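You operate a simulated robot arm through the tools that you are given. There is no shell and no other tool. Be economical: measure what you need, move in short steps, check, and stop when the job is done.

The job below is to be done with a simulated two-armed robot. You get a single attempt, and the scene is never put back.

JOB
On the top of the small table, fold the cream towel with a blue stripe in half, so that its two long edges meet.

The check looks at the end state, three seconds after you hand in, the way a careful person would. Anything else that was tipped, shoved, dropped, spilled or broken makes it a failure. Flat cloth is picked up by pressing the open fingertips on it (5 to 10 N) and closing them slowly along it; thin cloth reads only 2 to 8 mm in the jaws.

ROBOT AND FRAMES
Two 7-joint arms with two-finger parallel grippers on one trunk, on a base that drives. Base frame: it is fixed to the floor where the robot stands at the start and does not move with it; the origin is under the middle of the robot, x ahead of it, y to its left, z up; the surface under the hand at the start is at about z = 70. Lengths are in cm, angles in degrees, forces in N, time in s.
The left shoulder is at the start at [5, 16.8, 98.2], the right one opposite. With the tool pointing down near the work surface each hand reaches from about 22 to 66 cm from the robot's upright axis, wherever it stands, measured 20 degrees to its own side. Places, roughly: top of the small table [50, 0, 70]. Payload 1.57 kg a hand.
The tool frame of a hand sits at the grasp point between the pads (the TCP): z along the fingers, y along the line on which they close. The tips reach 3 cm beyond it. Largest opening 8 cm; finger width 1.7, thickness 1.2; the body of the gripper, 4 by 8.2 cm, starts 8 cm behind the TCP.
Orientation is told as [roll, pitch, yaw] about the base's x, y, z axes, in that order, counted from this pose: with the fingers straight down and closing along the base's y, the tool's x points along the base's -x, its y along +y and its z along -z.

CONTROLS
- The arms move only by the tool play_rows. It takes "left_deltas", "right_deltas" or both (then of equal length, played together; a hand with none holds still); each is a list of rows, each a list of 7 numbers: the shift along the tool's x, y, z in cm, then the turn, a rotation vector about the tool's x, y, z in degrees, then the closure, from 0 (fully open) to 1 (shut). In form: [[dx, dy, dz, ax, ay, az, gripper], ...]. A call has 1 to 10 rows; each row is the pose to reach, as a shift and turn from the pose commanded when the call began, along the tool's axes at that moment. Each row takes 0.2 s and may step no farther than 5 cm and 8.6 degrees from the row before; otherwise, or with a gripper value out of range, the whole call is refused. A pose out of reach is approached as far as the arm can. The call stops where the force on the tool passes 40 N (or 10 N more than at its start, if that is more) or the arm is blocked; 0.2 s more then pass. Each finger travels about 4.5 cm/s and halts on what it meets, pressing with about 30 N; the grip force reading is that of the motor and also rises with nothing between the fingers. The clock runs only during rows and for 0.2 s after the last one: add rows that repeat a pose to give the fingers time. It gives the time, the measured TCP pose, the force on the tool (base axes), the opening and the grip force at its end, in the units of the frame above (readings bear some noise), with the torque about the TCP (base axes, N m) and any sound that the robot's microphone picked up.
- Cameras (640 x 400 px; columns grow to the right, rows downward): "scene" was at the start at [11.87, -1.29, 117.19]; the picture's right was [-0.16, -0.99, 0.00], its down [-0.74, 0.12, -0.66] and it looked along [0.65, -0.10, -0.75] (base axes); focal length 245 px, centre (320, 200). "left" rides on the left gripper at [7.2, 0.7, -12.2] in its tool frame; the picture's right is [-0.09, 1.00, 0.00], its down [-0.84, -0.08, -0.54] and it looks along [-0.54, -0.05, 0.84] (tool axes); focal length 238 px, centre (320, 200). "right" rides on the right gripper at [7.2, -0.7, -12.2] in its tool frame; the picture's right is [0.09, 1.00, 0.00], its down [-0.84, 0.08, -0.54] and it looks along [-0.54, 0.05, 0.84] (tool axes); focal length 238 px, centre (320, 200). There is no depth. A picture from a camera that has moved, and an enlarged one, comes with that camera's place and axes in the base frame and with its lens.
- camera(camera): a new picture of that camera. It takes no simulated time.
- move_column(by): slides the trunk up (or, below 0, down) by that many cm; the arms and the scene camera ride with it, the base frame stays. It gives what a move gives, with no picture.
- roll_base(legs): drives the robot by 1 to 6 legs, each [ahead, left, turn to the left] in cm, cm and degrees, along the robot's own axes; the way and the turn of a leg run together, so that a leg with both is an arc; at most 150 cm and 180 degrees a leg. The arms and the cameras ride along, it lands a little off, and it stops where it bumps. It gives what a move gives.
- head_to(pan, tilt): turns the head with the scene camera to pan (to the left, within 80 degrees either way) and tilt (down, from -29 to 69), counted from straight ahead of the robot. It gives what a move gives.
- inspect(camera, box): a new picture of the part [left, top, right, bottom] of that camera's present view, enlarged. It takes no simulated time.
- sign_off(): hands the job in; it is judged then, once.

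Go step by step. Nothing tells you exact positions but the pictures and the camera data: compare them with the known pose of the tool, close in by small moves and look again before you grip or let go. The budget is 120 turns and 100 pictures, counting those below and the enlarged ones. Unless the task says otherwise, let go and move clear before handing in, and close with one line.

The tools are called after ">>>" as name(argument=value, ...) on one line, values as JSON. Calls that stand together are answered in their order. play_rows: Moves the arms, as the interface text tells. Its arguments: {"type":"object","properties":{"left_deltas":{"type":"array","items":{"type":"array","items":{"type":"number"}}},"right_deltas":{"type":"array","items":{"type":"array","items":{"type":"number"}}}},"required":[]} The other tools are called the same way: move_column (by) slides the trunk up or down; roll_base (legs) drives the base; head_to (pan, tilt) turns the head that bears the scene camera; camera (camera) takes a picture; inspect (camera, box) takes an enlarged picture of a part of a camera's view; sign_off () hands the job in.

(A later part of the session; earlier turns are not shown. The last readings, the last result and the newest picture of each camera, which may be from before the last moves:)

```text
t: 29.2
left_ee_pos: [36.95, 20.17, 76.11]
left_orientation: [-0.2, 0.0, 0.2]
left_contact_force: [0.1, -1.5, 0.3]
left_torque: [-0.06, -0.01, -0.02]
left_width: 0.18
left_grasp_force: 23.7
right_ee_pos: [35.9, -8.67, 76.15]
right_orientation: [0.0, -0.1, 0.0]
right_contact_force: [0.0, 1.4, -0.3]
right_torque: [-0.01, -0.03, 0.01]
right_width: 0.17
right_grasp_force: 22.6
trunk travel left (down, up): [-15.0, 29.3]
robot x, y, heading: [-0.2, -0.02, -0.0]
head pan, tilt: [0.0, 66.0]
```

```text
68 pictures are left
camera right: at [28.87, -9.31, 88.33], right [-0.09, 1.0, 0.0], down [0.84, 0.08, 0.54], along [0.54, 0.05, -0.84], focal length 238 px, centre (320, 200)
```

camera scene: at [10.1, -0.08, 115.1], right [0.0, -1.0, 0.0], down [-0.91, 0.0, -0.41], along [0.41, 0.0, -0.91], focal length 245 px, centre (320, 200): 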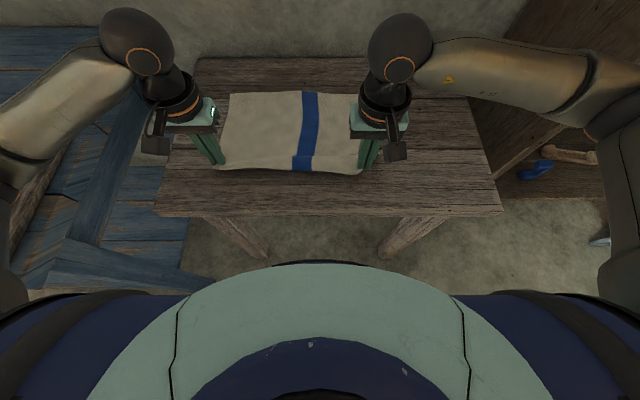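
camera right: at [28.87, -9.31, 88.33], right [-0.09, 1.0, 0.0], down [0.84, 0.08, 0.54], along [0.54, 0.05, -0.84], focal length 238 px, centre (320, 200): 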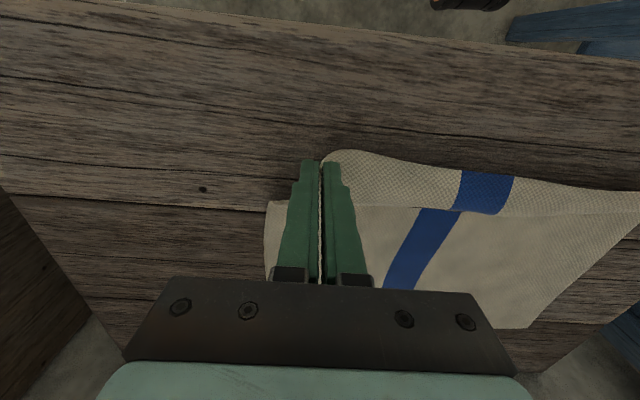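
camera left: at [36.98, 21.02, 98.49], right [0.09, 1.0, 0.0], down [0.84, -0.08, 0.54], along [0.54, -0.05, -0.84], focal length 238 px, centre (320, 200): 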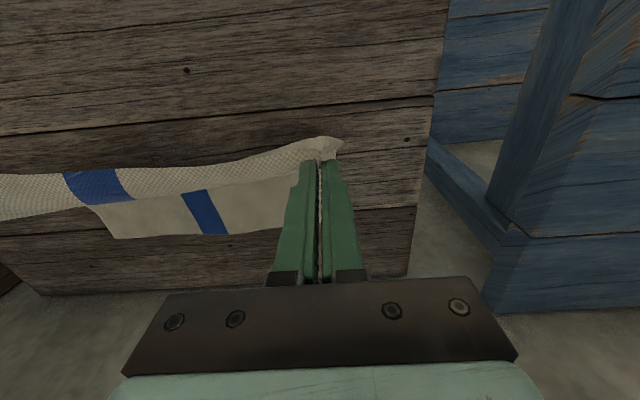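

It's nearly flat again with the far edge at x=60. Now I'll redo the arc lower and tighter, and stop short of the far edge while I inspect.

>>> play_rows(left_deltas=[[-0.25, 0, -1.4, 0, 0, 0, 1], [-1.25, 0, -3.4, 0, 0, 0, 1], [-2.85, 0, -5.2, 0, 0, 0, 1], [-5.05, 0, -6.6, 0, 0, 0, 1], [-7.55, 0, -7.4, 0, 0, 0, 1], [-10.05, 0, -7.6, 0, 0, 0, 1], [-12.25, 0, -7.2, 0, 0, 0, 1], [-14.05, 0, -6.2, 0, 0, 0, 1], [-15.45, 0, -4.8, 0, 0, 0, 1], [-16.35, 0, -3.2, 0, 0, 0, 1]], right_deltas=[[-0.4, 0, -1.4, 0, 0, 0, 1], [-1.5, 0, -3.4, 0, 0, 0, 1], [-3.3, 0, -5.2, 0, 0, 0, 1], [-5.6, 0, -6.6, 0, 0, 0, 1], [-8.2, 0, -7.4, 0, 0, 0, 1], [-10.9, 0, -7.6, 0, 0, 0, 1], [-13.3, 0, -7.2, 0, 0, 0, 1], [-15.2, 0, -6.2, 0, 0, 0, 1], [-16.7, 0, -4.8, 0, 0, 0, 1], [-17.7, 0, -3.2, 0, 0, 0, 1]])

>>> inspect(camera="scene", box=[190, 50, 410, 187])

>>> camera(camera="left")

>>> camera(camera="right")

```text
t: 31.4
left_ee_pos: [53.42, 20.34, 79.23]
left_orientation: [-0.1, 0.0, 0.0]
left_contact_force: [0.5, -2.3, -0.3]
left_torque: [-0.06, -0.01, 0.0]
left_width: 0.19
left_grasp_force: 23.5
right_ee_pos: [53.7, -8.66, 79.25]
right_orientation: [0.0, 0.1, 0.2]
right_contact_force: [0.4, 1.8, 0.3]
right_torque: [0.04, 0.0, 0.01]
right_width: 0.18
right_grasp_force: 23.6
trunk travel left (down, up): [-15.0, 29.3]
robot x, y, heading: [-0.09, -0.2, 0.1]
head pan, tilt: [0.0, 66.0]
```

```text
2.91 times, centred on (300, 118) of scene
camera zoom: at [10.1, -0.07, 115.1], right [0.0, -1.0, 0.0], down [-0.91, 0.0, -0.41], along [0.41, 0.0, -0.91], focal length 712 px, centre (378, 437)
```

zoom: 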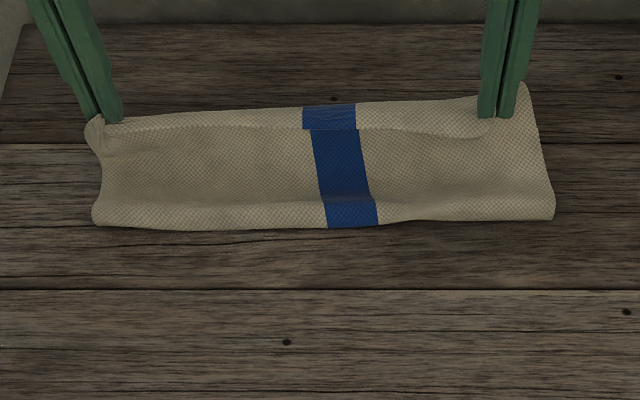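

```text
66 pictures are left
camera left: at [46.37, 20.97, 91.4], right [0.09, 1.0, 0.0], down [0.84, -0.08, 0.54], along [0.54, -0.05, -0.84], focal length 238 px, centre (320, 200)
```

left: 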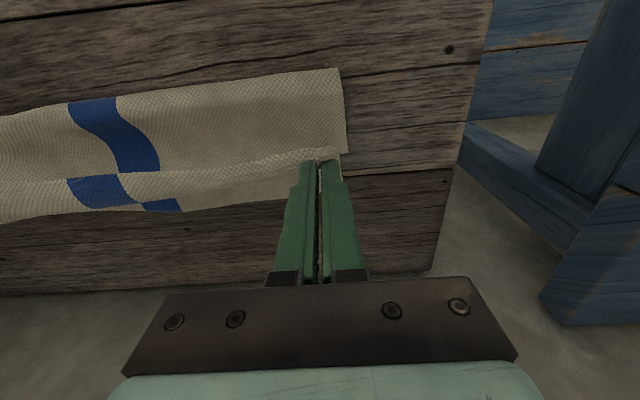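

```text
65 pictures are left
camera right: at [46.6, -9.32, 91.51], right [-0.09, 1.0, 0.0], down [0.84, 0.08, 0.54], along [0.54, 0.05, -0.84], focal length 238 px, centre (320, 200)
```

right: 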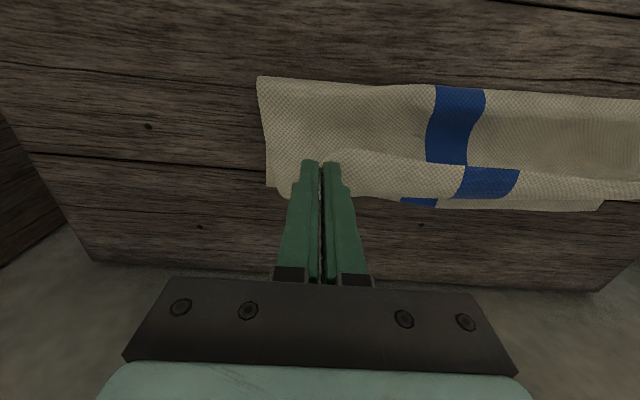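

The crease is at about x=48.5 and should be near 46.5. I'll ease the hands back and lower to roll it toward me before releasing.

>>> play_rows(left_deltas=[[0.8, 0, 0.4, 0, 0, 0, 1], [1.6, 0, 0.9, 0, 0, 0, 1], [2.4, 0, 1.5, 0, 0, 0, 1], [2.8, 0, 2.2, 0, 0, 0, 1], [3, 0, 3, 0, 0, 0, 1], [3, 0, 3, 0, 0, 0, 1]], right_deltas=[[0.8, 0, 0.4, 0, 0, 0, 1], [1.6, 0, 0.9, 0, 0, 0, 1], [2.4, 0, 1.5, 0, 0, 0, 1], [2.8, 0, 2.2, 0, 0, 0, 1], [3, 0, 3, 0, 0, 0, 1], [3, 0, 3, 0, 0, 0, 1]])

>>> inspect(camera="scene", box=[190, 50, 410, 187])

>>> camera(camera="right")

```text
t: 32.8
left_ee_pos: [50.31, 20.2, 76.32]
left_orientation: [-0.1, 0.0, 0.2]
left_contact_force: [1.0, -1.4, 0.2]
left_torque: [-0.07, 0.01, 0.01]
left_width: 0.2
left_grasp_force: 24.0
right_ee_pos: [50.44, -8.72, 76.23]
right_orientation: [0.1, 0.0, -0.1]
right_contact_force: [-0.2, 2.0, 0.3]
right_torque: [0.05, 0.02, 0.04]
right_width: 0.18
right_grasp_force: 23.6
trunk travel left (down, up): [-15.0, 29.3]
robot x, y, heading: [-0.11, -0.32, 0.0]
head pan, tilt: [0.0, 66.0]
```

```text
2.91 times, centred on (300, 118) of scene
camera zoom: at [10.1, -0.08, 115.1], right [0.0, -1.0, 0.0], down [-0.91, 0.0, -0.41], along [0.41, 0.0, -0.91], focal length 712 px, centre (378, 437)
```

zoom: 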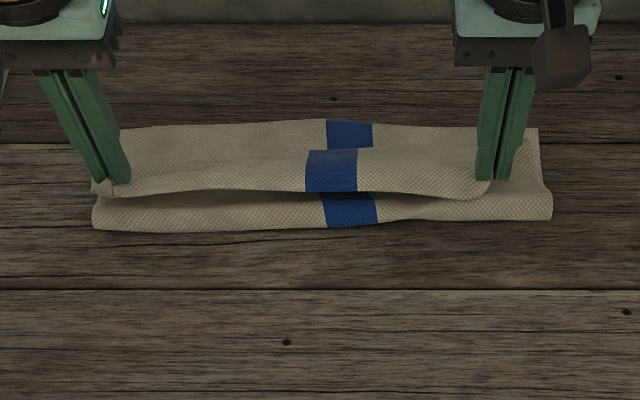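

```text
63 pictures are left
camera right: at [43.52, -9.36, 88.43], right [-0.09, 1.0, 0.0], down [0.84, 0.08, 0.54], along [0.54, 0.05, -0.84], focal length 238 px, centre (320, 200)
```

right: 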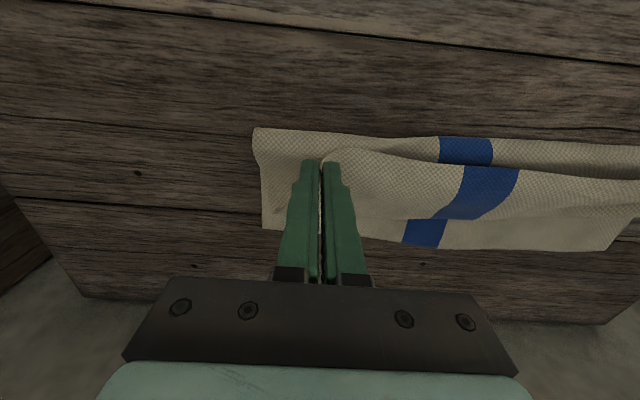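

The fold gets an S-curl because the cloth leaves the fingers pointing forward. I'll unfold it, release, and regrip the edge with the fingers closing along x, so the cloth hangs straight down from the tips.

>>> play_rows(left_deltas=[[0, 0, -2, 0, 0, 0, 1], [0, 0, -4.5, 0, 0, 0, 1], [1.5, 0, -6.5, 0, 0, 0, 1], [4, 0, -7.3, 0, 0, 0, 1], [6.5, 0, -7, 0, 0, 0, 1], [9, 0, -5.5, 0, 0, 0, 1], [11, 0, -3.2, 0, 0, 0, 1], [12.8, 0, -1, 0, 0, 0, 1], [14, 0, 1, 0, 0, 0, 1], [14.6, 0, 2.4, 0, 0, 0, 1]], right_deltas=[[0, 0, -2, 0, 0, 0, 1], [0, 0, -4.5, 0, 0, 0, 1], [1.5, 0, -6.5, 0, 0, 0, 1], [4, 0, -7.3, 0, 0, 0, 1], [6.8, 0, -7, 0, 0, 0, 1], [9.5, 0, -5.5, 0, 0, 0, 1], [11.8, 0, -3.2, 0, 0, 0, 1], [13.7, 0, -1, 0, 0, 0, 1], [15.1, 0, 1, 0, 0, 0, 1], [15.9, 0, 2.4, 0, 0, 0, 1]])

>>> camera(camera="scene")

>>> camera(camera="right")

```text
t: 35.0
left_ee_pos: [35.65, 20.26, 73.89]
left_orientation: [-0.1, 0.0, 0.1]
left_contact_force: [0.3, -1.4, 0.2]
left_torque: [-0.07, 0.01, 0.03]
left_width: 0.18
left_grasp_force: 23.7
right_ee_pos: [34.65, -8.67, 73.73]
right_orientation: [0.0, -0.1, 0.0]
right_contact_force: [-0.3, 2.6, 0.9]
right_torque: [0.06, -0.01, 0.03]
right_width: 0.18
right_grasp_force: 23.0
trunk travel left (down, up): [-15.0, 29.3]
robot x, y, heading: [0.23, 0.11, 0.2]
head pan, tilt: [0.0, 66.0]
```

```text
62 pictures are left
camera scene: at [10.09, -0.08, 115.1], right [0.0, -1.0, 0.0], down [-0.91, 0.0, -0.41], along [0.41, 0.0, -0.91], focal length 245 px, centre (320, 200)
```

scene: 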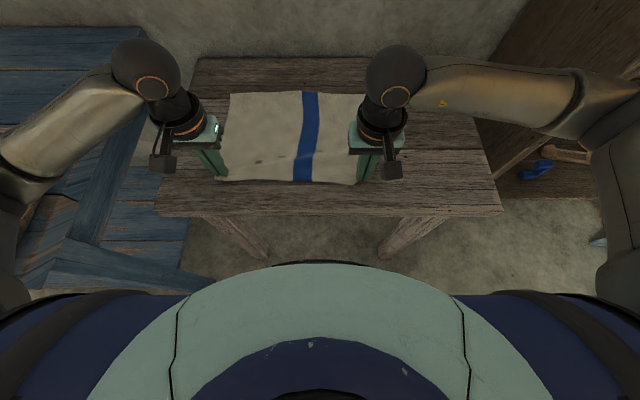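

```text
61 pictures are left
camera right: at [27.59, -9.33, 85.93], right [-0.09, 1.0, 0.0], down [0.84, 0.08, 0.54], along [0.54, 0.05, -0.84], focal length 238 px, centre (320, 200)
```

right: 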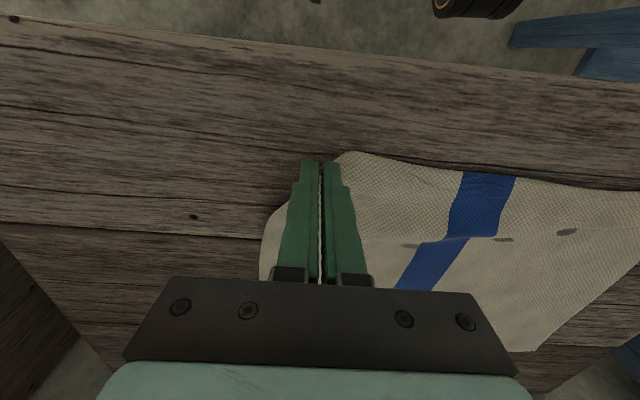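

Nearly flat. I'll pull slightly toward me to smooth it, open the fingers and rise clear.

>>> play_rows(left_deltas=[[0.4, 0, 0.3, 0, 0, 0, 1], [0.8, 0, 0.5, 0, 0, 0, 1], [1.0, 0, 0.5, 0, 0, 0, 1], [1.0, 0, 0.5, 0, 0, 0, 0.8], [1.0, 0, 0.5, 0, 0, 0, 0.6], [1.0, 0, 0.5, 0, 0, 0, 0.5], [1.0, 0, -0.5, 0, 0, 0, 0.5], [1.0, 0, -3, 0, 0, 0, 0.5], [1.0, 0, -6, 0, 0, 0, 0.5], [1.0, 0, -8, 0, 0, 0, 0.5]], right_deltas=[[0.4, 0, 0.2, 0, 0, 0, 1], [0.8, 0, 0.3, 0, 0, 0, 1], [1.0, 0, 0.3, 0, 0, 0, 1], [1.0, 0, 0.3, 0, 0, 0, 0.8], [1.0, 0, 0.3, 0, 0, 0, 0.6], [1.0, 0, 0.3, 0, 0, 0, 0.5], [1.0, 0, -0.5, 0, 0, 0, 0.5], [1.0, 0, -3, 0, 0, 0, 0.5], [1.0, 0, -6, 0, 0, 0, 0.5], [1.0, 0, -8, 0, 0, 0, 0.5]])

>>> camera(camera="scene")

```text
t: 37.2
left_ee_pos: [34.65, 20.09, 81.83]
left_orientation: [-0.1, 0.0, 0.2]
left_contact_force: [0.3, -0.1, -0.1]
left_torque: [0.02, 0.02, -0.04]
left_width: 4.01
left_grasp_force: 0.1
right_ee_pos: [33.59, -8.44, 81.94]
right_orientation: [0.0, 0.0, 0.0]
right_contact_force: [-0.2, 0.3, 0.5]
right_torque: [-0.01, -0.01, -0.01]
right_width: 3.98
right_grasp_force: 0.1
trunk travel left (down, up): [-15.0, 29.3]
robot x, y, heading: [-0.14, -0.3, 0.1]
head pan, tilt: [0.0, 66.0]
```

```text
60 pictures are left
camera scene: at [10.09, -0.08, 115.09], right [0.0, -1.0, 0.0], down [-0.91, 0.0, -0.41], along [0.41, 0.0, -0.91], focal length 245 px, centre (320, 200)
```

scene: 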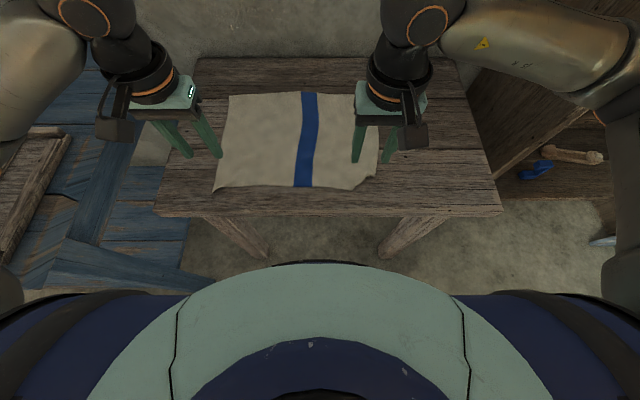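

The towel is flat again apart from a small curl at the near right corner. I'll turn the grippers 90° so that they close along x.

>>> play_rows(left_deltas=[[0, 0, -0.5, 0, 0, 8.5, 0.5], [0, 0, -1, 0, 0, 17, 0.5], [0, 0, -1.5, 0, 0, 25.5, 0.5], [0, 0, -2, 0, 0, 34, 0.5], [0, 0, -2, 0, 0, 42.5, 0.5], [0, 0, -2, 0, 0, 51, 0.5], [0, 0, -2, 0, 0, 59.5, 0.5], [0, 0, -2, 0, 0, 68, 0.5], [0, 0, -2, 0, 0, 76.5, 0.5], [0, 0, -2, 0, 0, 85, 0.5]], right_deltas=[[0, 0, -0.5, 0, 0, -8.5, 0.5], [0, 0, -1, 0, 0, -17, 0.5], [0, 0, -1.5, 0, 0, -25.5, 0.5], [0, 0, -2, 0, 0, -34, 0.5], [0, 0, -2, 0, 0, -42.5, 0.5], [0, 0, -2, 0, 0, -51, 0.5], [0, 0, -2, 0, 0, -59.5, 0.5], [0, 0, -2, 0, 0, -68, 0.5], [0, 0, -2, 0, 0, -76.5, 0.5], [0, 0, -2, 0, 0, -85, 0.5]])

>>> play_rows(left_deltas=[[0, 0, 0, 0, 0, 5, 0.5]], right_deltas=[[0, 0, 0, 0, 0, -5, 0.5]])

>>> camera(camera="left")

>>> camera(camera="right")

>>> camera(camera="scene")

```text
t: 39.4
left_ee_pos: [34.7, 20.39, 83.93]
left_orientation: [0.0, -0.1, -85.0]
left_contact_force: [1.0, -0.7, -0.9]
left_torque: [0.0, -0.02, 0.02]
left_width: 4.0
left_grasp_force: 0.1
right_ee_pos: [33.75, -8.73, 83.87]
right_orientation: [0.0, 0.0, 82.3]
right_contact_force: [0.3, -0.3, 0.0]
right_torque: [0.01, -0.02, 0.0]
right_width: 4.0
right_grasp_force: 0.0
trunk travel left (down, up): [-15.0, 29.3]
robot x, y, heading: [-0.08, 0.19, -0.1]
head pan, tilt: [0.0, 66.0]
```

```text
t: 39.8
left_ee_pos: [34.63, 20.12, 83.87]
left_orientation: [-0.1, -0.1, -90.1]
left_contact_force: [-0.1, 0.9, 0.5]
left_torque: [-0.05, -0.01, -0.01]
left_width: 4.01
left_grasp_force: 0.1
right_ee_pos: [33.66, -8.64, 83.84]
right_orientation: [0.1, -0.1, 82.2]
right_contact_force: [0.3, 0.5, 0.0]
right_torque: [0.0, 0.03, -0.01]
right_width: 4.0
right_grasp_force: 0.1
right hand out of reach, approached as far as the arm can: row 1
trunk travel left (down, up): [-15.0, 29.3]
robot x, y, heading: [0.04, -0.19, -0.1]
head pan, tilt: [0.0, 66.0]
```

```text
59 pictures are left
camera left: at [35.45, 27.45, 96.05], right [1.0, -0.09, 0.0], down [-0.08, -0.84, 0.54], along [-0.05, -0.54, -0.84], focal length 238 px, centre (320, 200)
```

left: 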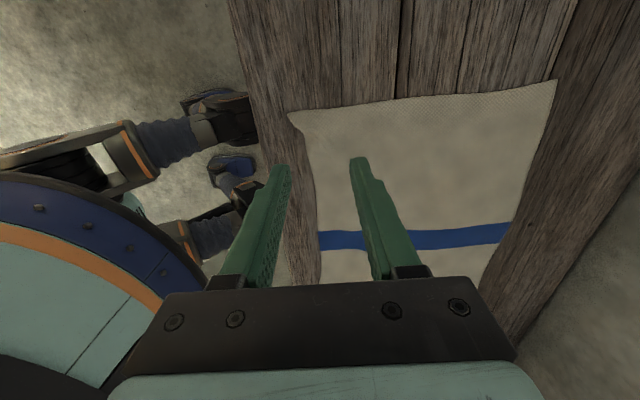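

```text
58 pictures are left
camera right: at [33.55, -15.84, 96.01], right [-1.0, 0.04, 0.0], down [0.04, 0.84, 0.54], along [0.02, 0.54, -0.84], focal length 238 px, centre (320, 200)
```

right: 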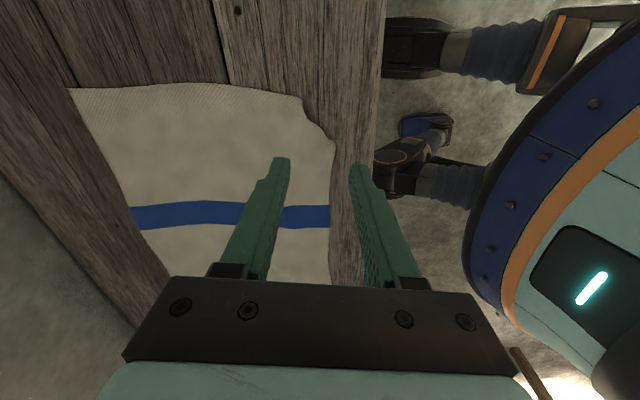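

```text
57 pictures are left
camera scene: at [10.09, -0.08, 115.1], right [0.0, -1.0, 0.0], down [-0.91, 0.0, -0.41], along [0.41, 0.0, -0.91], focal length 245 px, centre (320, 200)
```

scene: 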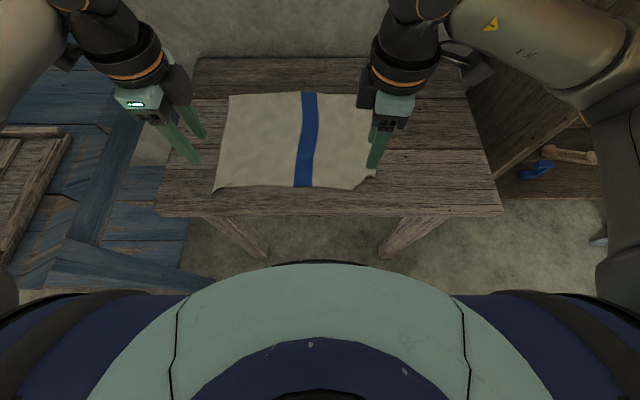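

>>> inspect(camera="right", box=[220, 60, 400, 172])

>>> inspect(camera="scene", box=[320, 140, 420, 202])

```text
3.56 times, centred on (310, 116) of right
camera zoom: at [33.55, -15.84, 96.01], right [-1.0, 0.04, 0.0], down [0.04, 0.84, 0.54], along [0.02, 0.54, -0.84], focal length 848 px, centre (356, 499)
```

zoom: 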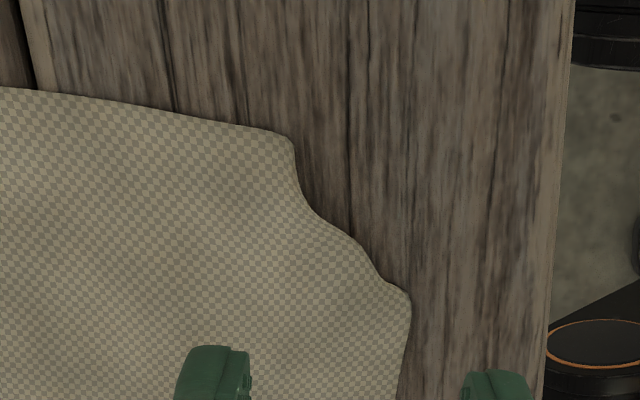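

```text
6.40 times, centred on (370, 171) of scene
camera zoom: at [10.09, -0.08, 115.1], right [0.0, -1.0, 0.0], down [-0.91, 0.0, -0.41], along [0.41, 0.0, -0.91], focal length 1566 px, centre (0, 386)
```

zoom: 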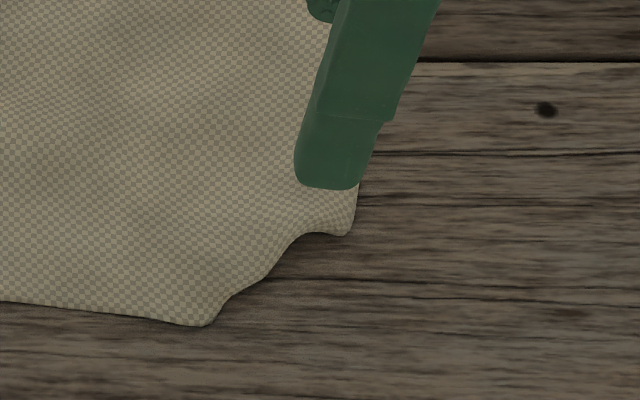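

The near right corner is tucked under. Gripping the edge just inboard of it and lifting should let it fall open. I'll straddle the near edge with both hands and descend.

>>> play_rows(left_deltas=[[-0.5, -0.6, 2, 0, 0, 0, 0.6], [-1, -1.2, 4.5, 0, 0, 0, 0.62], [-1.62, -1.83, 7, 0, 0, 0, 0.62]], right_deltas=[[-0.6, 0.6, 2, 0, 0, 0, 0.6], [-1.2, 1.2, 4.5, 0, 0, 0, 0.62], [-1.91, 1.75, 7, 0, 0, 0, 0.62]])

>>> camera(camera="left")

>>> camera(camera="right")

```text
t: 40.6
left_ee_pos: [32.83, 18.69, 76.91]
left_orientation: [0.1, -0.1, -89.8]
left_contact_force: [0.4, 0.0, -0.3]
left_torque: [0.04, 0.02, 0.0]
left_width: 3.03
left_grasp_force: 0.1
right_ee_pos: [32.29, -6.32, 76.9]
right_orientation: [0.0, 0.0, 82.2]
right_contact_force: [0.1, 0.2, -0.7]
right_torque: [-0.02, -0.01, -0.02]
right_width: 3.03
right_grasp_force: 0.0
trunk travel left (down, up): [-15.0, 29.3]
robot x, y, heading: [0.02, -0.42, 0.1]
head pan, tilt: [0.0, 66.0]
```

```text
54 pictures are left
camera left: at [33.61, 26.05, 89.05], right [1.0, -0.09, 0.0], down [-0.08, -0.84, 0.54], along [-0.05, -0.54, -0.84], focal length 238 px, centre (320, 200)
```

left: 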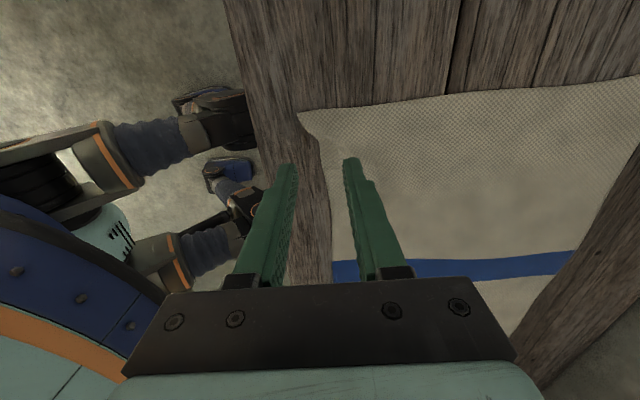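

```text
53 pictures are left
camera right: at [32.16, -13.58, 89.03], right [-1.0, 0.04, 0.0], down [0.04, 0.84, 0.54], along [0.02, 0.54, -0.84], focal length 238 px, centre (320, 200)
```

right: 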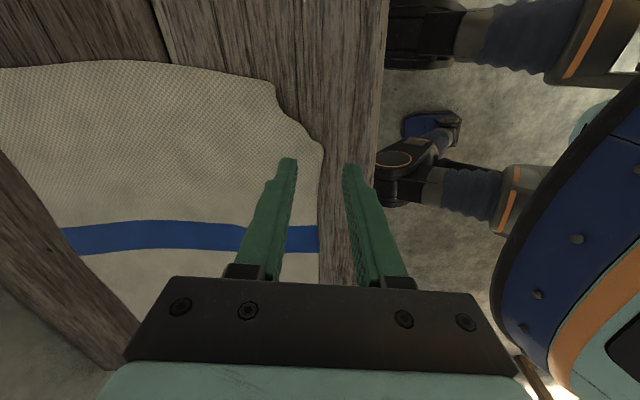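

The placement is good, with about 1–1.5 cm of cloth standing out past each inner finger. Going down to contact.

>>> play_rows(left_deltas=[[0, 0, 2, 0, 0, 0, 0.62], [0, 0, 3.3, 0, 0, 0, 0.62], [0, 0, 3.7, 0, 0, 0, 0.62], [0, 0, 3.75, 0, 0, 0, 0.62], [0, 0, 3.75, 0, 0, 0, 0.62]], right_deltas=[[0, 0, 2, 0, 0, 0, 0.62], [0, 0, 3.3, 0, 0, 0, 0.62], [0, 0, 3.7, 0, 0, 0, 0.62], [0, 0, 3.75, 0, 0, 0, 0.62], [0, 0, 3.75, 0, 0, 0, 0.62]])

```text
t: 41.8
left_ee_pos: [32.83, 18.68, 73.29]
left_orientation: [0.1, -0.1, -89.9]
left_contact_force: [0.5, 0.5, 1.9]
left_torque: [0.02, -0.04, 0.03]
left_width: 3.07
left_grasp_force: 0.1
right_ee_pos: [32.27, -6.53, 73.18]
right_orientation: [-0.3, -0.2, 82.1]
right_contact_force: [-0.2, -2.4, 19.5]
right_torque: [-0.23, -0.39, -0.07]
right_width: 3.02
right_grasp_force: 0.1
trunk travel left (down, up): [-15.0, 29.3]
robot x, y, heading: [0.37, 0.06, 0.0]
head pan, tilt: [0.0, 66.0]
```

>>> play_rows(left_deltas=[[0, 0, 0.06, 0, 0, 0, 0.62], [0, 0, 0.08, 0, 0, 0, 0.62], [0, 0, 0.08, 0, 0, 0, 0.62]], right_deltas=[[0, 0, -0.06, 0, 0, 0, 0.62], [0, 0, -0.08, 0, 0, 0, 0.62], [0, 0, -0.08, 0, 0, 0, 0.62]])

```text
t: 42.6
left_ee_pos: [32.84, 18.74, 73.11]
left_orientation: [0.2, 0.0, -89.9]
left_contact_force: [0.3, 3.4, 13.4]
left_torque: [0.11, -0.22, 0.03]
left_width: 3.05
left_grasp_force: 0.2
right_ee_pos: [32.34, -6.59, 73.28]
right_orientation: [-0.1, -0.1, 82.2]
right_contact_force: [2.7, 1.9, 9.6]
right_torque: [-0.07, -0.25, 0.05]
right_width: 3.19
right_grasp_force: 0.8
trunk travel left (down, up): [-15.0, 29.3]
robot x, y, heading: [0.01, 0.25, 0.0]
head pan, tilt: [0.0, 66.0]
```

Contact is fine at about 10–13 N. I'll close slowly.

>>> play_rows(left_deltas=[[0, 0, -0.03, 0, 0, 0, 0.66], [0, 0, -0.03, 0, 0, 0, 0.7], [0, 0, -0.03, 0, 0, 0, 0.74], [0, 0, -0.03, 0, 0, 0, 0.78], [0, 0, -0.03, 0, 0, 0, 0.82], [0, 0, -0.03, 0, 0, 0, 0.86], [0, 0, -0.03, 0, 0, 0, 0.9], [0, 0, -0.03, 0, 0, 0, 0.95], [0, 0, -0.03, 0, 0, 0, 1], [0, 0, -0.03, 0, 0, 0, 1]], right_deltas=[[0, 0, 0, 0, 0, 0, 0.66], [0, 0, 0, 0, 0, 0, 0.7], [0, 0, 0, 0, 0, 0, 0.74], [0, 0, 0, 0, 0, 0, 0.78], [0, 0, 0, 0, 0, 0, 0.82], [0, 0, 0, 0, 0, 0, 0.86], [0, 0, 0, 0, 0, 0, 0.9], [0, 0, 0, 0, 0, 0, 0.95], [0, 0, 0, 0, 0, 0, 1], [0, 0, 0, 0, 0, 0, 1]])

>>> camera(camera="left")

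>>> camera(camera="right")

```text
t: 44.8
left_ee_pos: [32.88, 18.66, 73.18]
left_orientation: [0.2, -0.1, -89.9]
left_contact_force: [5.8, -0.7, 23.4]
left_torque: [0.02, -0.29, -0.03]
left_width: 1.09
left_grasp_force: 28.5
right_ee_pos: [32.38, -6.58, 73.17]
right_orientation: [-0.1, -0.2, 82.1]
right_contact_force: [1.2, 0.3, 7.7]
right_torque: [-0.04, -0.05, 0.01]
right_width: 0.01
right_grasp_force: 21.4
trunk travel left (down, up): [-15.0, 29.3]
robot x, y, heading: [-0.28, 0.16, 0.1]
head pan, tilt: [0.0, 66.0]
```

```text
52 pictures are left
camera left: at [33.63, 25.85, 85.34], right [1.0, -0.09, 0.0], down [-0.08, -0.84, 0.54], along [-0.05, -0.54, -0.84], focal length 238 px, centre (320, 200)
```

left: 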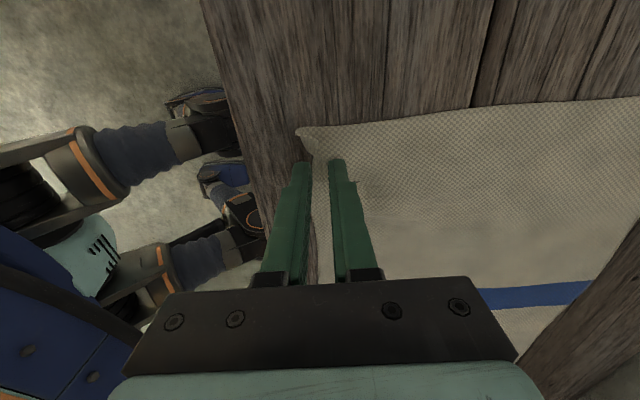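

```text
51 pictures are left
camera right: at [32.03, -13.76, 85.4], right [-1.0, 0.04, 0.0], down [0.04, 0.84, 0.54], along [0.03, 0.54, -0.84], focal length 238 px, centre (320, 200)
```

right: 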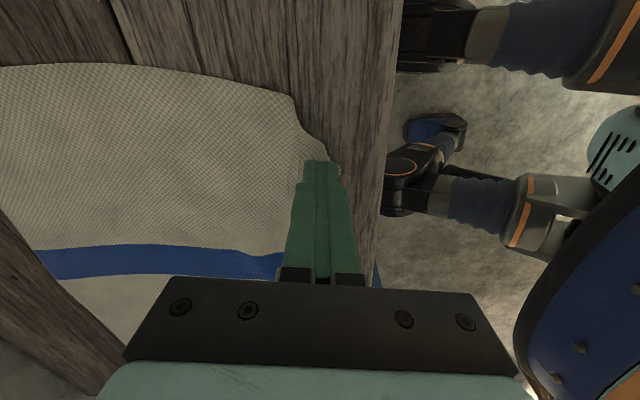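

Left is holding. On the right the cloth slid under the outer finger, so I'll retry about 1 cm closer to me with firmer pressure.

>>> play_rows(right_deltas=[[0, 0, -1, 0, 0, 0, 1], [0, 0, -1.5, 0, 0, 0, 0.8], [-0.6, 0.3, -1.5, 0, 0, 0, 0.62], [-1.2, 0.6, -1.5, 0, 0, 0, 0.6], [-1.2, 0.6, -1.0, 0, 0, 0, 0.6], [-1.2, 0.6, -0.4, 0, 0, 0, 0.6], [-1.2, 0.6, 0, 0, 0, 0, 0.6], [-1.2, 0.6, 0.05, 0, 0, 0, 0.6], [-1.2, 0.6, 0.05, 0, 0, 0, 0.6]])

>>> camera(camera="right")

```text
t: 46.8
left_ee_pos: [32.94, 18.47, 73.14]
left_orientation: [0.2, -0.1, -89.9]
left_contact_force: [4.4, -1.7, 25.2]
left_torque: [0.0, -0.26, -0.07]
left_width: 1.08
left_grasp_force: 28.7
right_ee_pos: [31.87, -5.1, 73.15]
right_orientation: [0.1, -0.1, 82.2]
right_contact_force: [-0.6, -0.1, -0.1]
right_torque: [-0.01, 0.01, 0.02]
right_width: 3.21
right_grasp_force: 0.1
trunk travel left (down, up): [-15.0, 29.3]
robot x, y, heading: [0.32, -0.17, 0.3]
head pan, tilt: [0.0, 66.0]
```

```text
50 pictures are left
camera right: at [31.59, -12.45, 85.37], right [-1.0, 0.04, 0.0], down [0.04, 0.84, 0.54], along [0.03, 0.54, -0.84], focal length 238 px, centre (320, 200)
```

right: 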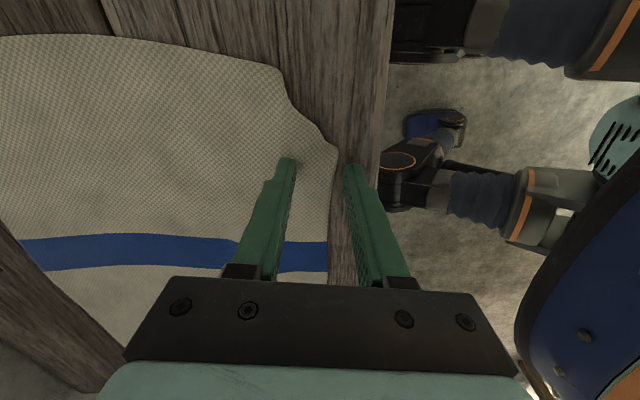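

>>> play_rows(right_deltas=[[0, 0, 0.1, 0, 0, 0, 0.6], [0, 0, 0.13, 0, 0, 0, 0.6], [0, 0, 0.13, 0, 0, 0, 0.6]])

```text
t: 47.6
left_ee_pos: [32.89, 18.65, 73.14]
left_orientation: [0.3, -0.1, -89.9]
left_contact_force: [5.7, -2.3, 23.2]
left_torque: [0.03, -0.31, -0.01]
left_width: 1.08
left_grasp_force: 28.3
right_ee_pos: [31.85, -5.25, 73.09]
right_orientation: [-0.1, -0.1, 82.1]
right_contact_force: [0.6, 1.3, 8.0]
right_torque: [0.03, -0.09, 0.04]
right_width: 3.18
right_grasp_force: 0.1
trunk travel left (down, up): [-15.0, 29.3]
robot x, y, heading: [-0.13, 0.44, 0.1]
head pan, tilt: [0.0, 66.0]
```

>>> play_rows(right_deltas=[[0, 0, 0.06, 0, 0, 0, 0.63], [0, 0, 0.06, 0, 0, 0, 0.67], [0, 0, 0.06, 0, 0, 0, 0.71], [0, 0, 0.06, 0, 0, 0, 0.75], [0, 0, 0.06, 0, 0, 0, 0.79], [0, 0, 0.06, 0, 0, 0, 0.84], [0, 0, 0.06, 0, 0, 0, 0.89], [0, 0, 0.06, 0, 0, 0, 0.94], [0, 0, 0.06, 0, 0, 0, 1], [0, 0, 0.06, 0, 0, 0, 1]])

>>> camera(camera="right")

```text
t: 49.8
left_ee_pos: [32.84, 18.71, 73.25]
left_orientation: [0.1, -0.1, -89.9]
left_contact_force: [4.5, -0.9, 19.7]
left_torque: [0.04, -0.22, -0.01]
left_width: 1.09
left_grasp_force: 28.1
right_ee_pos: [31.57, -5.29, 73.24]
right_orientation: [-0.1, -0.2, 82.2]
right_contact_force: [2.1, -1.9, 30.2]
right_torque: [-0.01, -0.13, 0.04]
right_width: 0.24
right_grasp_force: 24.2
trunk travel left (down, up): [-15.0, 29.3]
robot x, y, heading: [0.06, -0.06, 0.2]
head pan, tilt: [0.0, 66.0]
```

```text
49 pictures are left
camera right: at [31.51, -12.44, 85.28], right [-1.0, 0.04, 0.0], down [0.04, 0.84, 0.55], along [0.03, 0.54, -0.84], focal length 238 px, centre (320, 200)
```

right: 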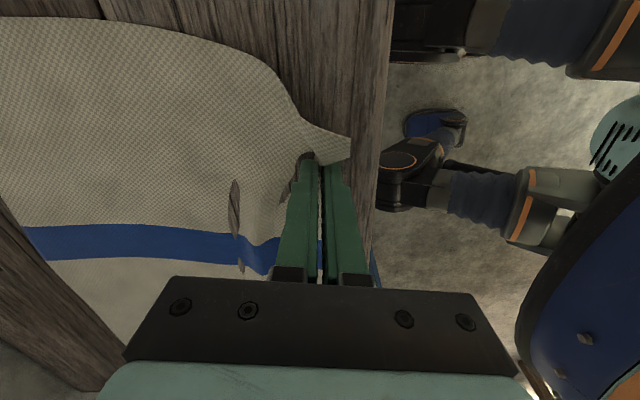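

Right has the cloth too. I'll lift both gently to free the tucked corner and look.

>>> play_rows(left_deltas=[[0, 0, -1, 0, 0, 0, 1], [0, 0.2, -2, 0, 0, 0, 1], [0, 0.5, -3.2, 0, 0, 0, 1], [0, 0.9, -4.5, 0, 0, 0, 1], [0, 1.4, -5.8, 0, 0, 0, 1], [0, 2, -7, 0, 0, 0, 1], [0, 2, -7, 0, 0, 0, 1]], right_deltas=[[0, 0, -1, 0, 0, 0, 1], [0, -0.2, -2, 0, 0, 0, 1], [0, -0.5, -3.2, 0, 0, 0, 1], [-0.1, -0.9, -4.5, 0, 0, 0, 1], [-0.2, -1.4, -5.8, 0, 0, 0, 1], [-0.3, -2, -7, 0, 0, 0, 1], [-0.3, -2, -7, 0, 0, 0, 1]])

>>> camera(camera="left")

>>> camera(camera="right")

>>> camera(camera="scene")

```text
t: 51.4
left_ee_pos: [34.74, 18.61, 80.03]
left_orientation: [0.0, -0.1, -89.9]
left_contact_force: [0.4, -1.1, 0.6]
left_torque: [-0.04, -0.03, 0.01]
left_width: 0.94
left_grasp_force: 28.0
right_ee_pos: [34.02, -5.27, 79.98]
right_orientation: [-0.1, 0.0, 82.2]
right_contact_force: [0.1, 2.0, 0.1]
right_torque: [0.02, 0.02, 0.0]
right_width: 0.24
right_grasp_force: 24.1
trunk travel left (down, up): [-15.0, 29.3]
robot x, y, heading: [0.01, -0.07, -0.2]
head pan, tilt: [0.0, 66.0]
```

```text
48 pictures are left
camera left: at [35.57, 25.87, 92.21], right [1.0, -0.09, 0.0], down [-0.08, -0.84, 0.54], along [-0.05, -0.54, -0.84], focal length 238 px, centre (320, 200)
```

left: 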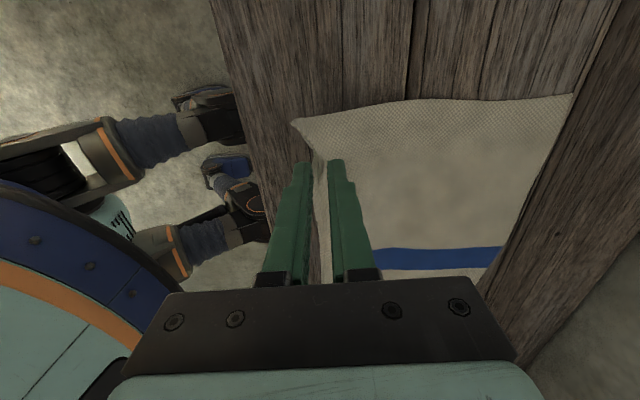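

```text
47 pictures are left
camera right: at [33.74, -12.45, 92.18], right [-1.0, 0.04, 0.0], down [0.04, 0.84, 0.54], along [0.02, 0.54, -0.84], focal length 238 px, centre (320, 200)
```

right: 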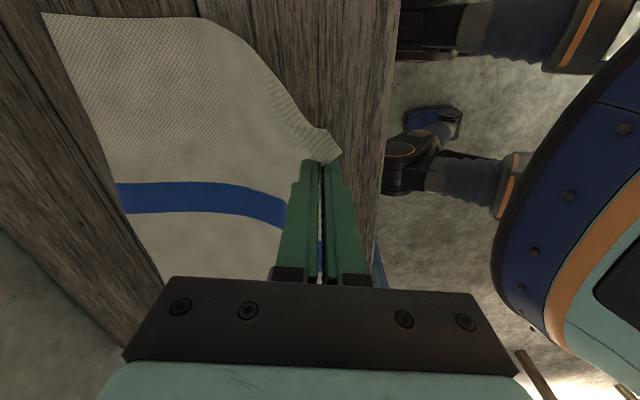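

```text
46 pictures are left
camera scene: at [10.09, -0.08, 115.1], right [0.0, -1.0, 0.0], down [-0.91, 0.0, -0.41], along [0.41, 0.0, -0.91], focal length 245 px, centre (320, 200)
```

scene: 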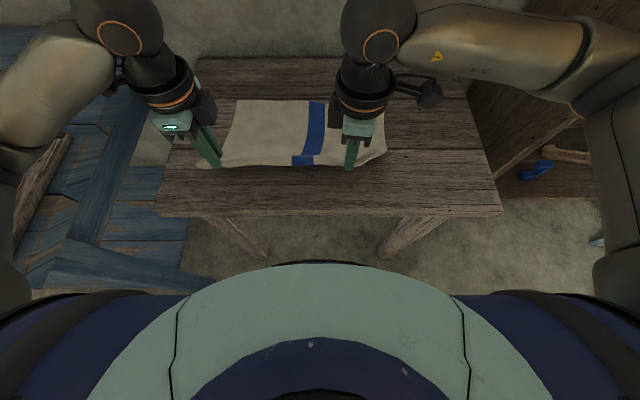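

>>> inspect(camera="scene", box=[180, 80, 420, 230])

>>> inspect(camera="right", box=[180, 30, 380, 180])

```text
2.67 times, centred on (300, 155) of scene
camera zoom: at [10.09, -0.08, 115.1], right [0.0, -1.0, 0.0], down [-0.91, 0.0, -0.41], along [0.41, 0.0, -0.91], focal length 653 px, centre (373, 320)
```

zoom: 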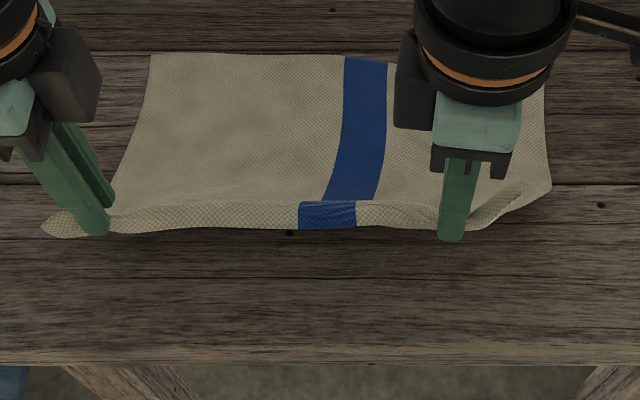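

```text
2.67 times, centred on (280, 105) of right
camera zoom: at [33.74, -12.45, 92.18], right [-1.0, 0.04, 0.0], down [0.04, 0.84, 0.54], along [0.02, 0.54, -0.84], focal length 636 px, centre (427, 453)
```

zoom: 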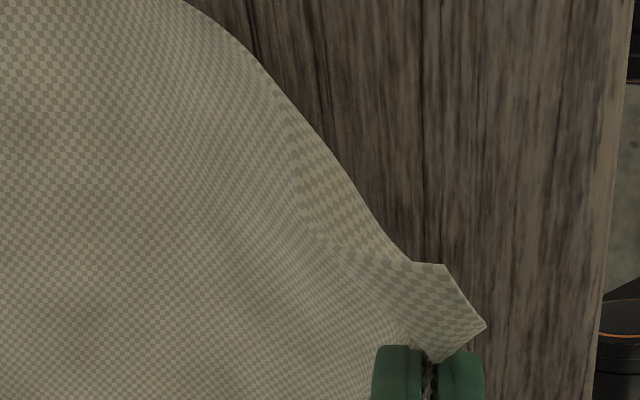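

The right corner may still be tucked underneath. I'll lift higher so that it hangs free.

>>> play_rows(left_deltas=[[0, 1, -1.5, 0, 0, 0, 1], [0, 2.5, -3, 0, 0, 0, 1], [0, 4, -4, 0, 0, 0, 1], [0, 6, -5, 0, 0, 0, 1], [0, 8, -5.5, 0, 0, 0, 1], [0, 10, -6, 0, 0, 0, 1], [0, 10, -6, 0, 0, 0, 1]], right_deltas=[[0, -1, -2, 0, 0, 0, 1], [-0.3, -2.5, -4, 0, 0, 0, 1], [-0.5, -4, -6, 0, 0, 0, 1], [-0.8, -6, -8, 0, 0, 0, 1], [-1.1, -8, -9.5, 0, 0, 0, 1], [-1.4, -10, -11, 0, 0, 0, 1], [-1.4, -10, -11, 0, 0, 0, 1]])

>>> camera(camera="right")

>>> inspect(camera="scene", box=[180, 50, 420, 200])

```text
t: 53.0
left_ee_pos: [44.84, 18.54, 86.27]
left_orientation: [-0.1, -0.2, -90.0]
left_contact_force: [-5.3, -12.7, 3.3]
left_torque: [-0.41, 0.17, 0.02]
left_width: 0.95
left_grasp_force: 27.5
right_ee_pos: [35.7, -4.7, 91.74]
right_orientation: [-0.1, -0.2, 81.9]
right_contact_force: [5.2, 13.3, -3.2]
right_torque: [0.37, -0.11, -0.03]
right_width: 0.23
right_grasp_force: 24.2
right hand out of reach, approached as far as the arm can: row 2, 3, 4, 5, 6, 7
trunk travel left (down, up): [-15.0, 29.3]
robot x, y, heading: [0.09, 0.16, 0.2]
head pan, tilt: [0.0, 66.0]
```

```text
43 pictures are left
camera right: at [35.52, -11.98, 103.88], right [-1.0, 0.05, 0.0], down [0.04, 0.84, 0.54], along [0.03, 0.54, -0.84], focal length 238 px, centre (320, 200)
```

right: 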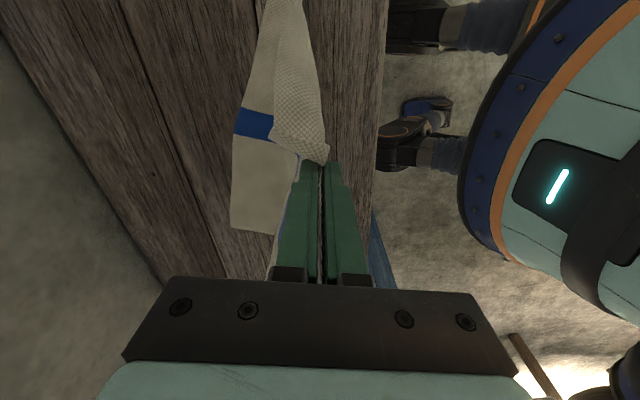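

```text
2.67 times, centred on (300, 125) of scene
camera zoom: at [10.1, -0.08, 115.1], right [0.0, -1.0, 0.0], down [-0.91, 0.0, -0.41], along [0.41, 0.0, -0.91], focal length 653 px, centre (373, 400)
```

zoom: 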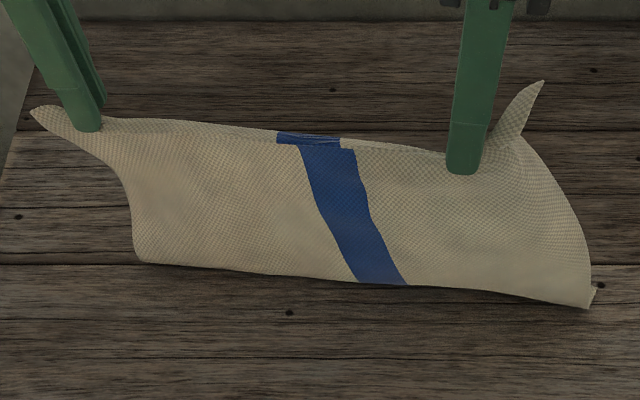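

The corner came free, but the right arm is at a wrist limit at this yaw. I'll bring both hands back down and lay the cloth flat, then regrip on the right with the opposite yaw.

>>> play_rows(left_deltas=[[0, -2, 0.5, 0, 0, 0, 1], [0, -4, 1, 0, 0, 0, 1], [0, -6, 2, 0, 0, 0, 1], [0, -8, 4, 0, 0, 0, 1], [0, -10, 6, 0, 0, 0, 1], [0, -11.5, 8.5, 0, 0, 0, 1], [0, -12.5, 11, 0, 0, 0, 1], [0, -12.8, 12.2, 0, 0, 0, 1], [0, -12.8, 12.2, 0, 0, 0, 1]], right_deltas=[[0.2, 2, 1.5, 0, 0, 0, 1], [0.5, 4, 3, 0, 0, 0, 1], [0.8, 6, 5, 0, 0, 0, 1], [1.1, 8, 8, 0, 0, 0, 1], [1.4, 10, 11, 0, 0, 0, 1], [1.4, 11.5, 13.5, 0, 0, 0, 1], [1.4, 12.5, 16, 0, 0, 0, 1], [1.4, 13, 17.2, 0, 0, 0, 1], [1.4, 13, 17.2, 0, 0, 0, 1]])

>>> camera(camera="scene")

>>> camera(camera="right")

```text
t: 55.0
left_ee_pos: [31.98, 18.59, 73.87]
left_orientation: [0.0, -0.1, -89.9]
left_contact_force: [-0.5, -0.3, 0.4]
left_torque: [-0.03, -0.03, -0.02]
left_width: 0.0
left_grasp_force: 21.2
right_ee_pos: [22.62, -4.51, 74.56]
right_orientation: [-0.1, 0.0, 82.1]
right_contact_force: [0.4, 0.4, 0.7]
right_torque: [0.04, -0.01, 0.01]
right_width: 0.24
right_grasp_force: 23.6
trunk travel left (down, up): [-15.0, 29.3]
robot x, y, heading: [0.22, -0.16, 0.3]
head pan, tilt: [0.0, 66.0]
```

```text
41 pictures are left
camera scene: at [10.09, -0.08, 115.1], right [0.0, -1.0, 0.0], down [-0.91, 0.0, -0.41], along [0.41, 0.0, -0.91], focal length 245 px, centre (320, 200)
```

scene: 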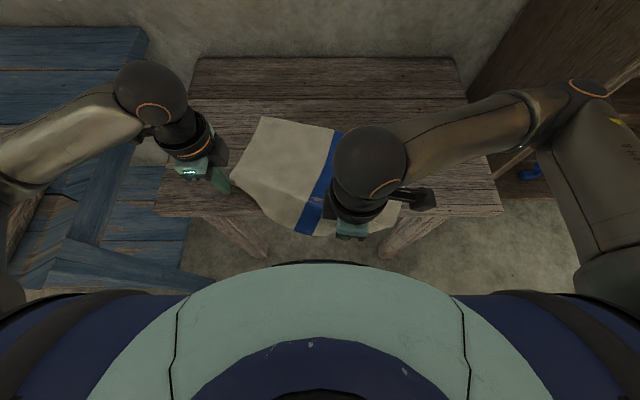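

```text
40 pictures are left
camera right: at [22.32, -11.73, 86.67], right [-1.0, 0.04, 0.0], down [0.04, 0.84, 0.54], along [0.02, 0.54, -0.84], focal length 238 px, centre (320, 200)
```

right: 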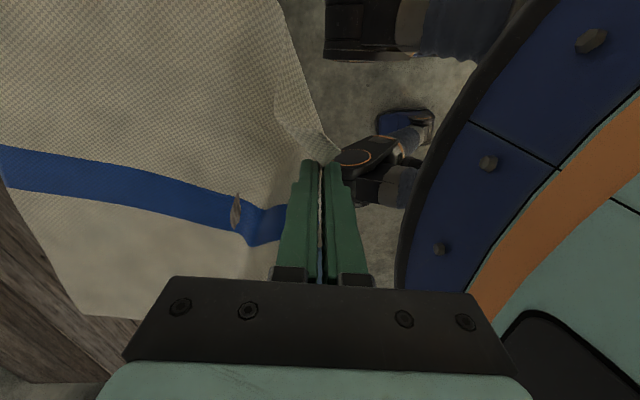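

Deltas run from the clipped pose, so the right hand overshot past the table edge and the left hand lost its grip. I'll carry the cloth back onto the table with the right hand.

>>> play_rows(right_deltas=[[0, -0.5, -2, 0, 0, 0, 1], [0, -1.5, -4, 0, 0, 0, 1], [0.2, -3.5, -5, 0, 0, 0, 1], [0.4, -5.5, -5.5, 0, 0, 0, 1], [0.6, -7.5, -5.5, 0, 0, 0, 1], [0.8, -9, -4.5, 0, 0, 0, 1], [1, -10, -3, 0, 0, 0, 1], [1, -10.5, -1.5, 0, 0, 0, 1], [1, -10.5, 0, 0, 0, 0, 1]], left_deltas=[[0, 0, -1, 0, 0, 0, 1], [0, 0, -3, 0, 0, 0, 1], [0, 0, -6, 0, 0, 0, 0.8], [2, 0, -9, 0, 0, 0, 0.6], [4, 0, -12, 0, 0, 0, 0.6], [4, 0, -12, 0, 0, 0, 0.6], [4, 0, -12, 0, 0, 0, 0.6], [4, 0, -12, 0, 0, 0, 0.6], [4, 0, -12, 0, 0, 0, 0.6]])

>>> camera(camera="scene")

```text
t: 57.0
left_ee_pos: [31.86, 22.59, 85.84]
left_orientation: [0.1, 0.0, -89.9]
left_contact_force: [-0.7, -0.2, 0.3]
left_torque: [0.01, 0.01, -0.02]
left_width: 3.19
left_grasp_force: 0.3
right_ee_pos: [32.87, -7.17, 74.52]
right_orientation: [0.0, -0.1, 82.1]
right_contact_force: [-0.6, 0.9, -0.3]
right_torque: [0.03, 0.02, 0.01]
right_width: 0.24
right_grasp_force: 24.0
trunk travel left (down, up): [-15.0, 29.3]
robot x, y, heading: [-0.33, 0.1, 0.2]
head pan, tilt: [0.0, 66.0]
```

```text
39 pictures are left
camera scene: at [10.09, -0.08, 115.1], right [0.0, -1.0, 0.0], down [-0.91, 0.0, -0.41], along [0.41, 0.0, -0.91], focal length 245 px, centre (320, 200)
```

scene: 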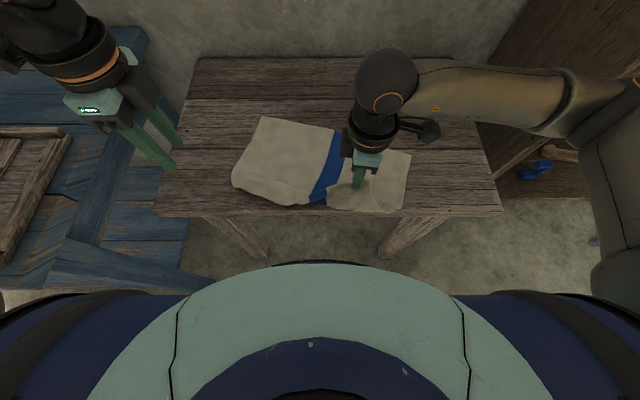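

>>> play_rows(right_deltas=[[0, 0, 0.8, 0, 0, 0, 1], [0, 0, 0.8, 0, 0, 0, 0.8], [0, 0, 0.8, 0, 0, 0, 0.6], [0, 0, 0, 0, 0, 0, 0.6], [0, 0, -3, 0, 0, 0, 0.6], [2, 0, -6, 0, 0, 0, 0.6], [5, 0, -9, 0, 0, 0, 0.6], [8, 0, -12, 0, 0, 0, 0.6]])

>>> inspect(camera="scene", box=[160, 50, 480, 250])

```text
t: 58.8
left_ee_pos: [31.92, 22.66, 85.9]
left_orientation: [0.0, 0.0, -90.0]
left_contact_force: [0.5, 0.1, -0.8]
left_torque: [0.0, 0.06, -0.01]
left_width: 3.2
left_grasp_force: 0.0
right_ee_pos: [31.47, -13.98, 85.44]
right_orientation: [0.0, 0.0, 81.6]
right_contact_force: [-0.3, -0.3, -0.7]
right_torque: [0.02, -0.01, 0.04]
right_width: 3.21
right_grasp_force: 0.0
right hand out of reach, approached as far as the arm can: row 8
trunk travel left (down, up): [-15.0, 29.3]
robot x, y, heading: [-0.09, -0.07, 0.2]
head pan, tilt: [0.0, 66.0]
```

```text
2.00 times, centred on (320, 150) of scene
camera zoom: at [10.12, -0.06, 115.09], right [0.0, -1.0, 0.0], down [-0.91, 0.0, -0.41], along [0.41, 0.0, -0.91], focal length 490 px, centre (320, 300)
```

zoom: 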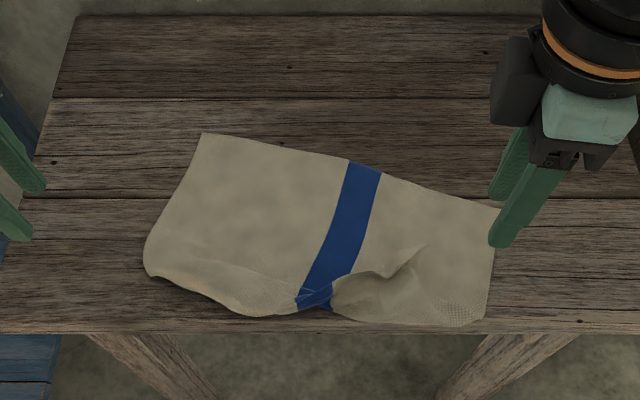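

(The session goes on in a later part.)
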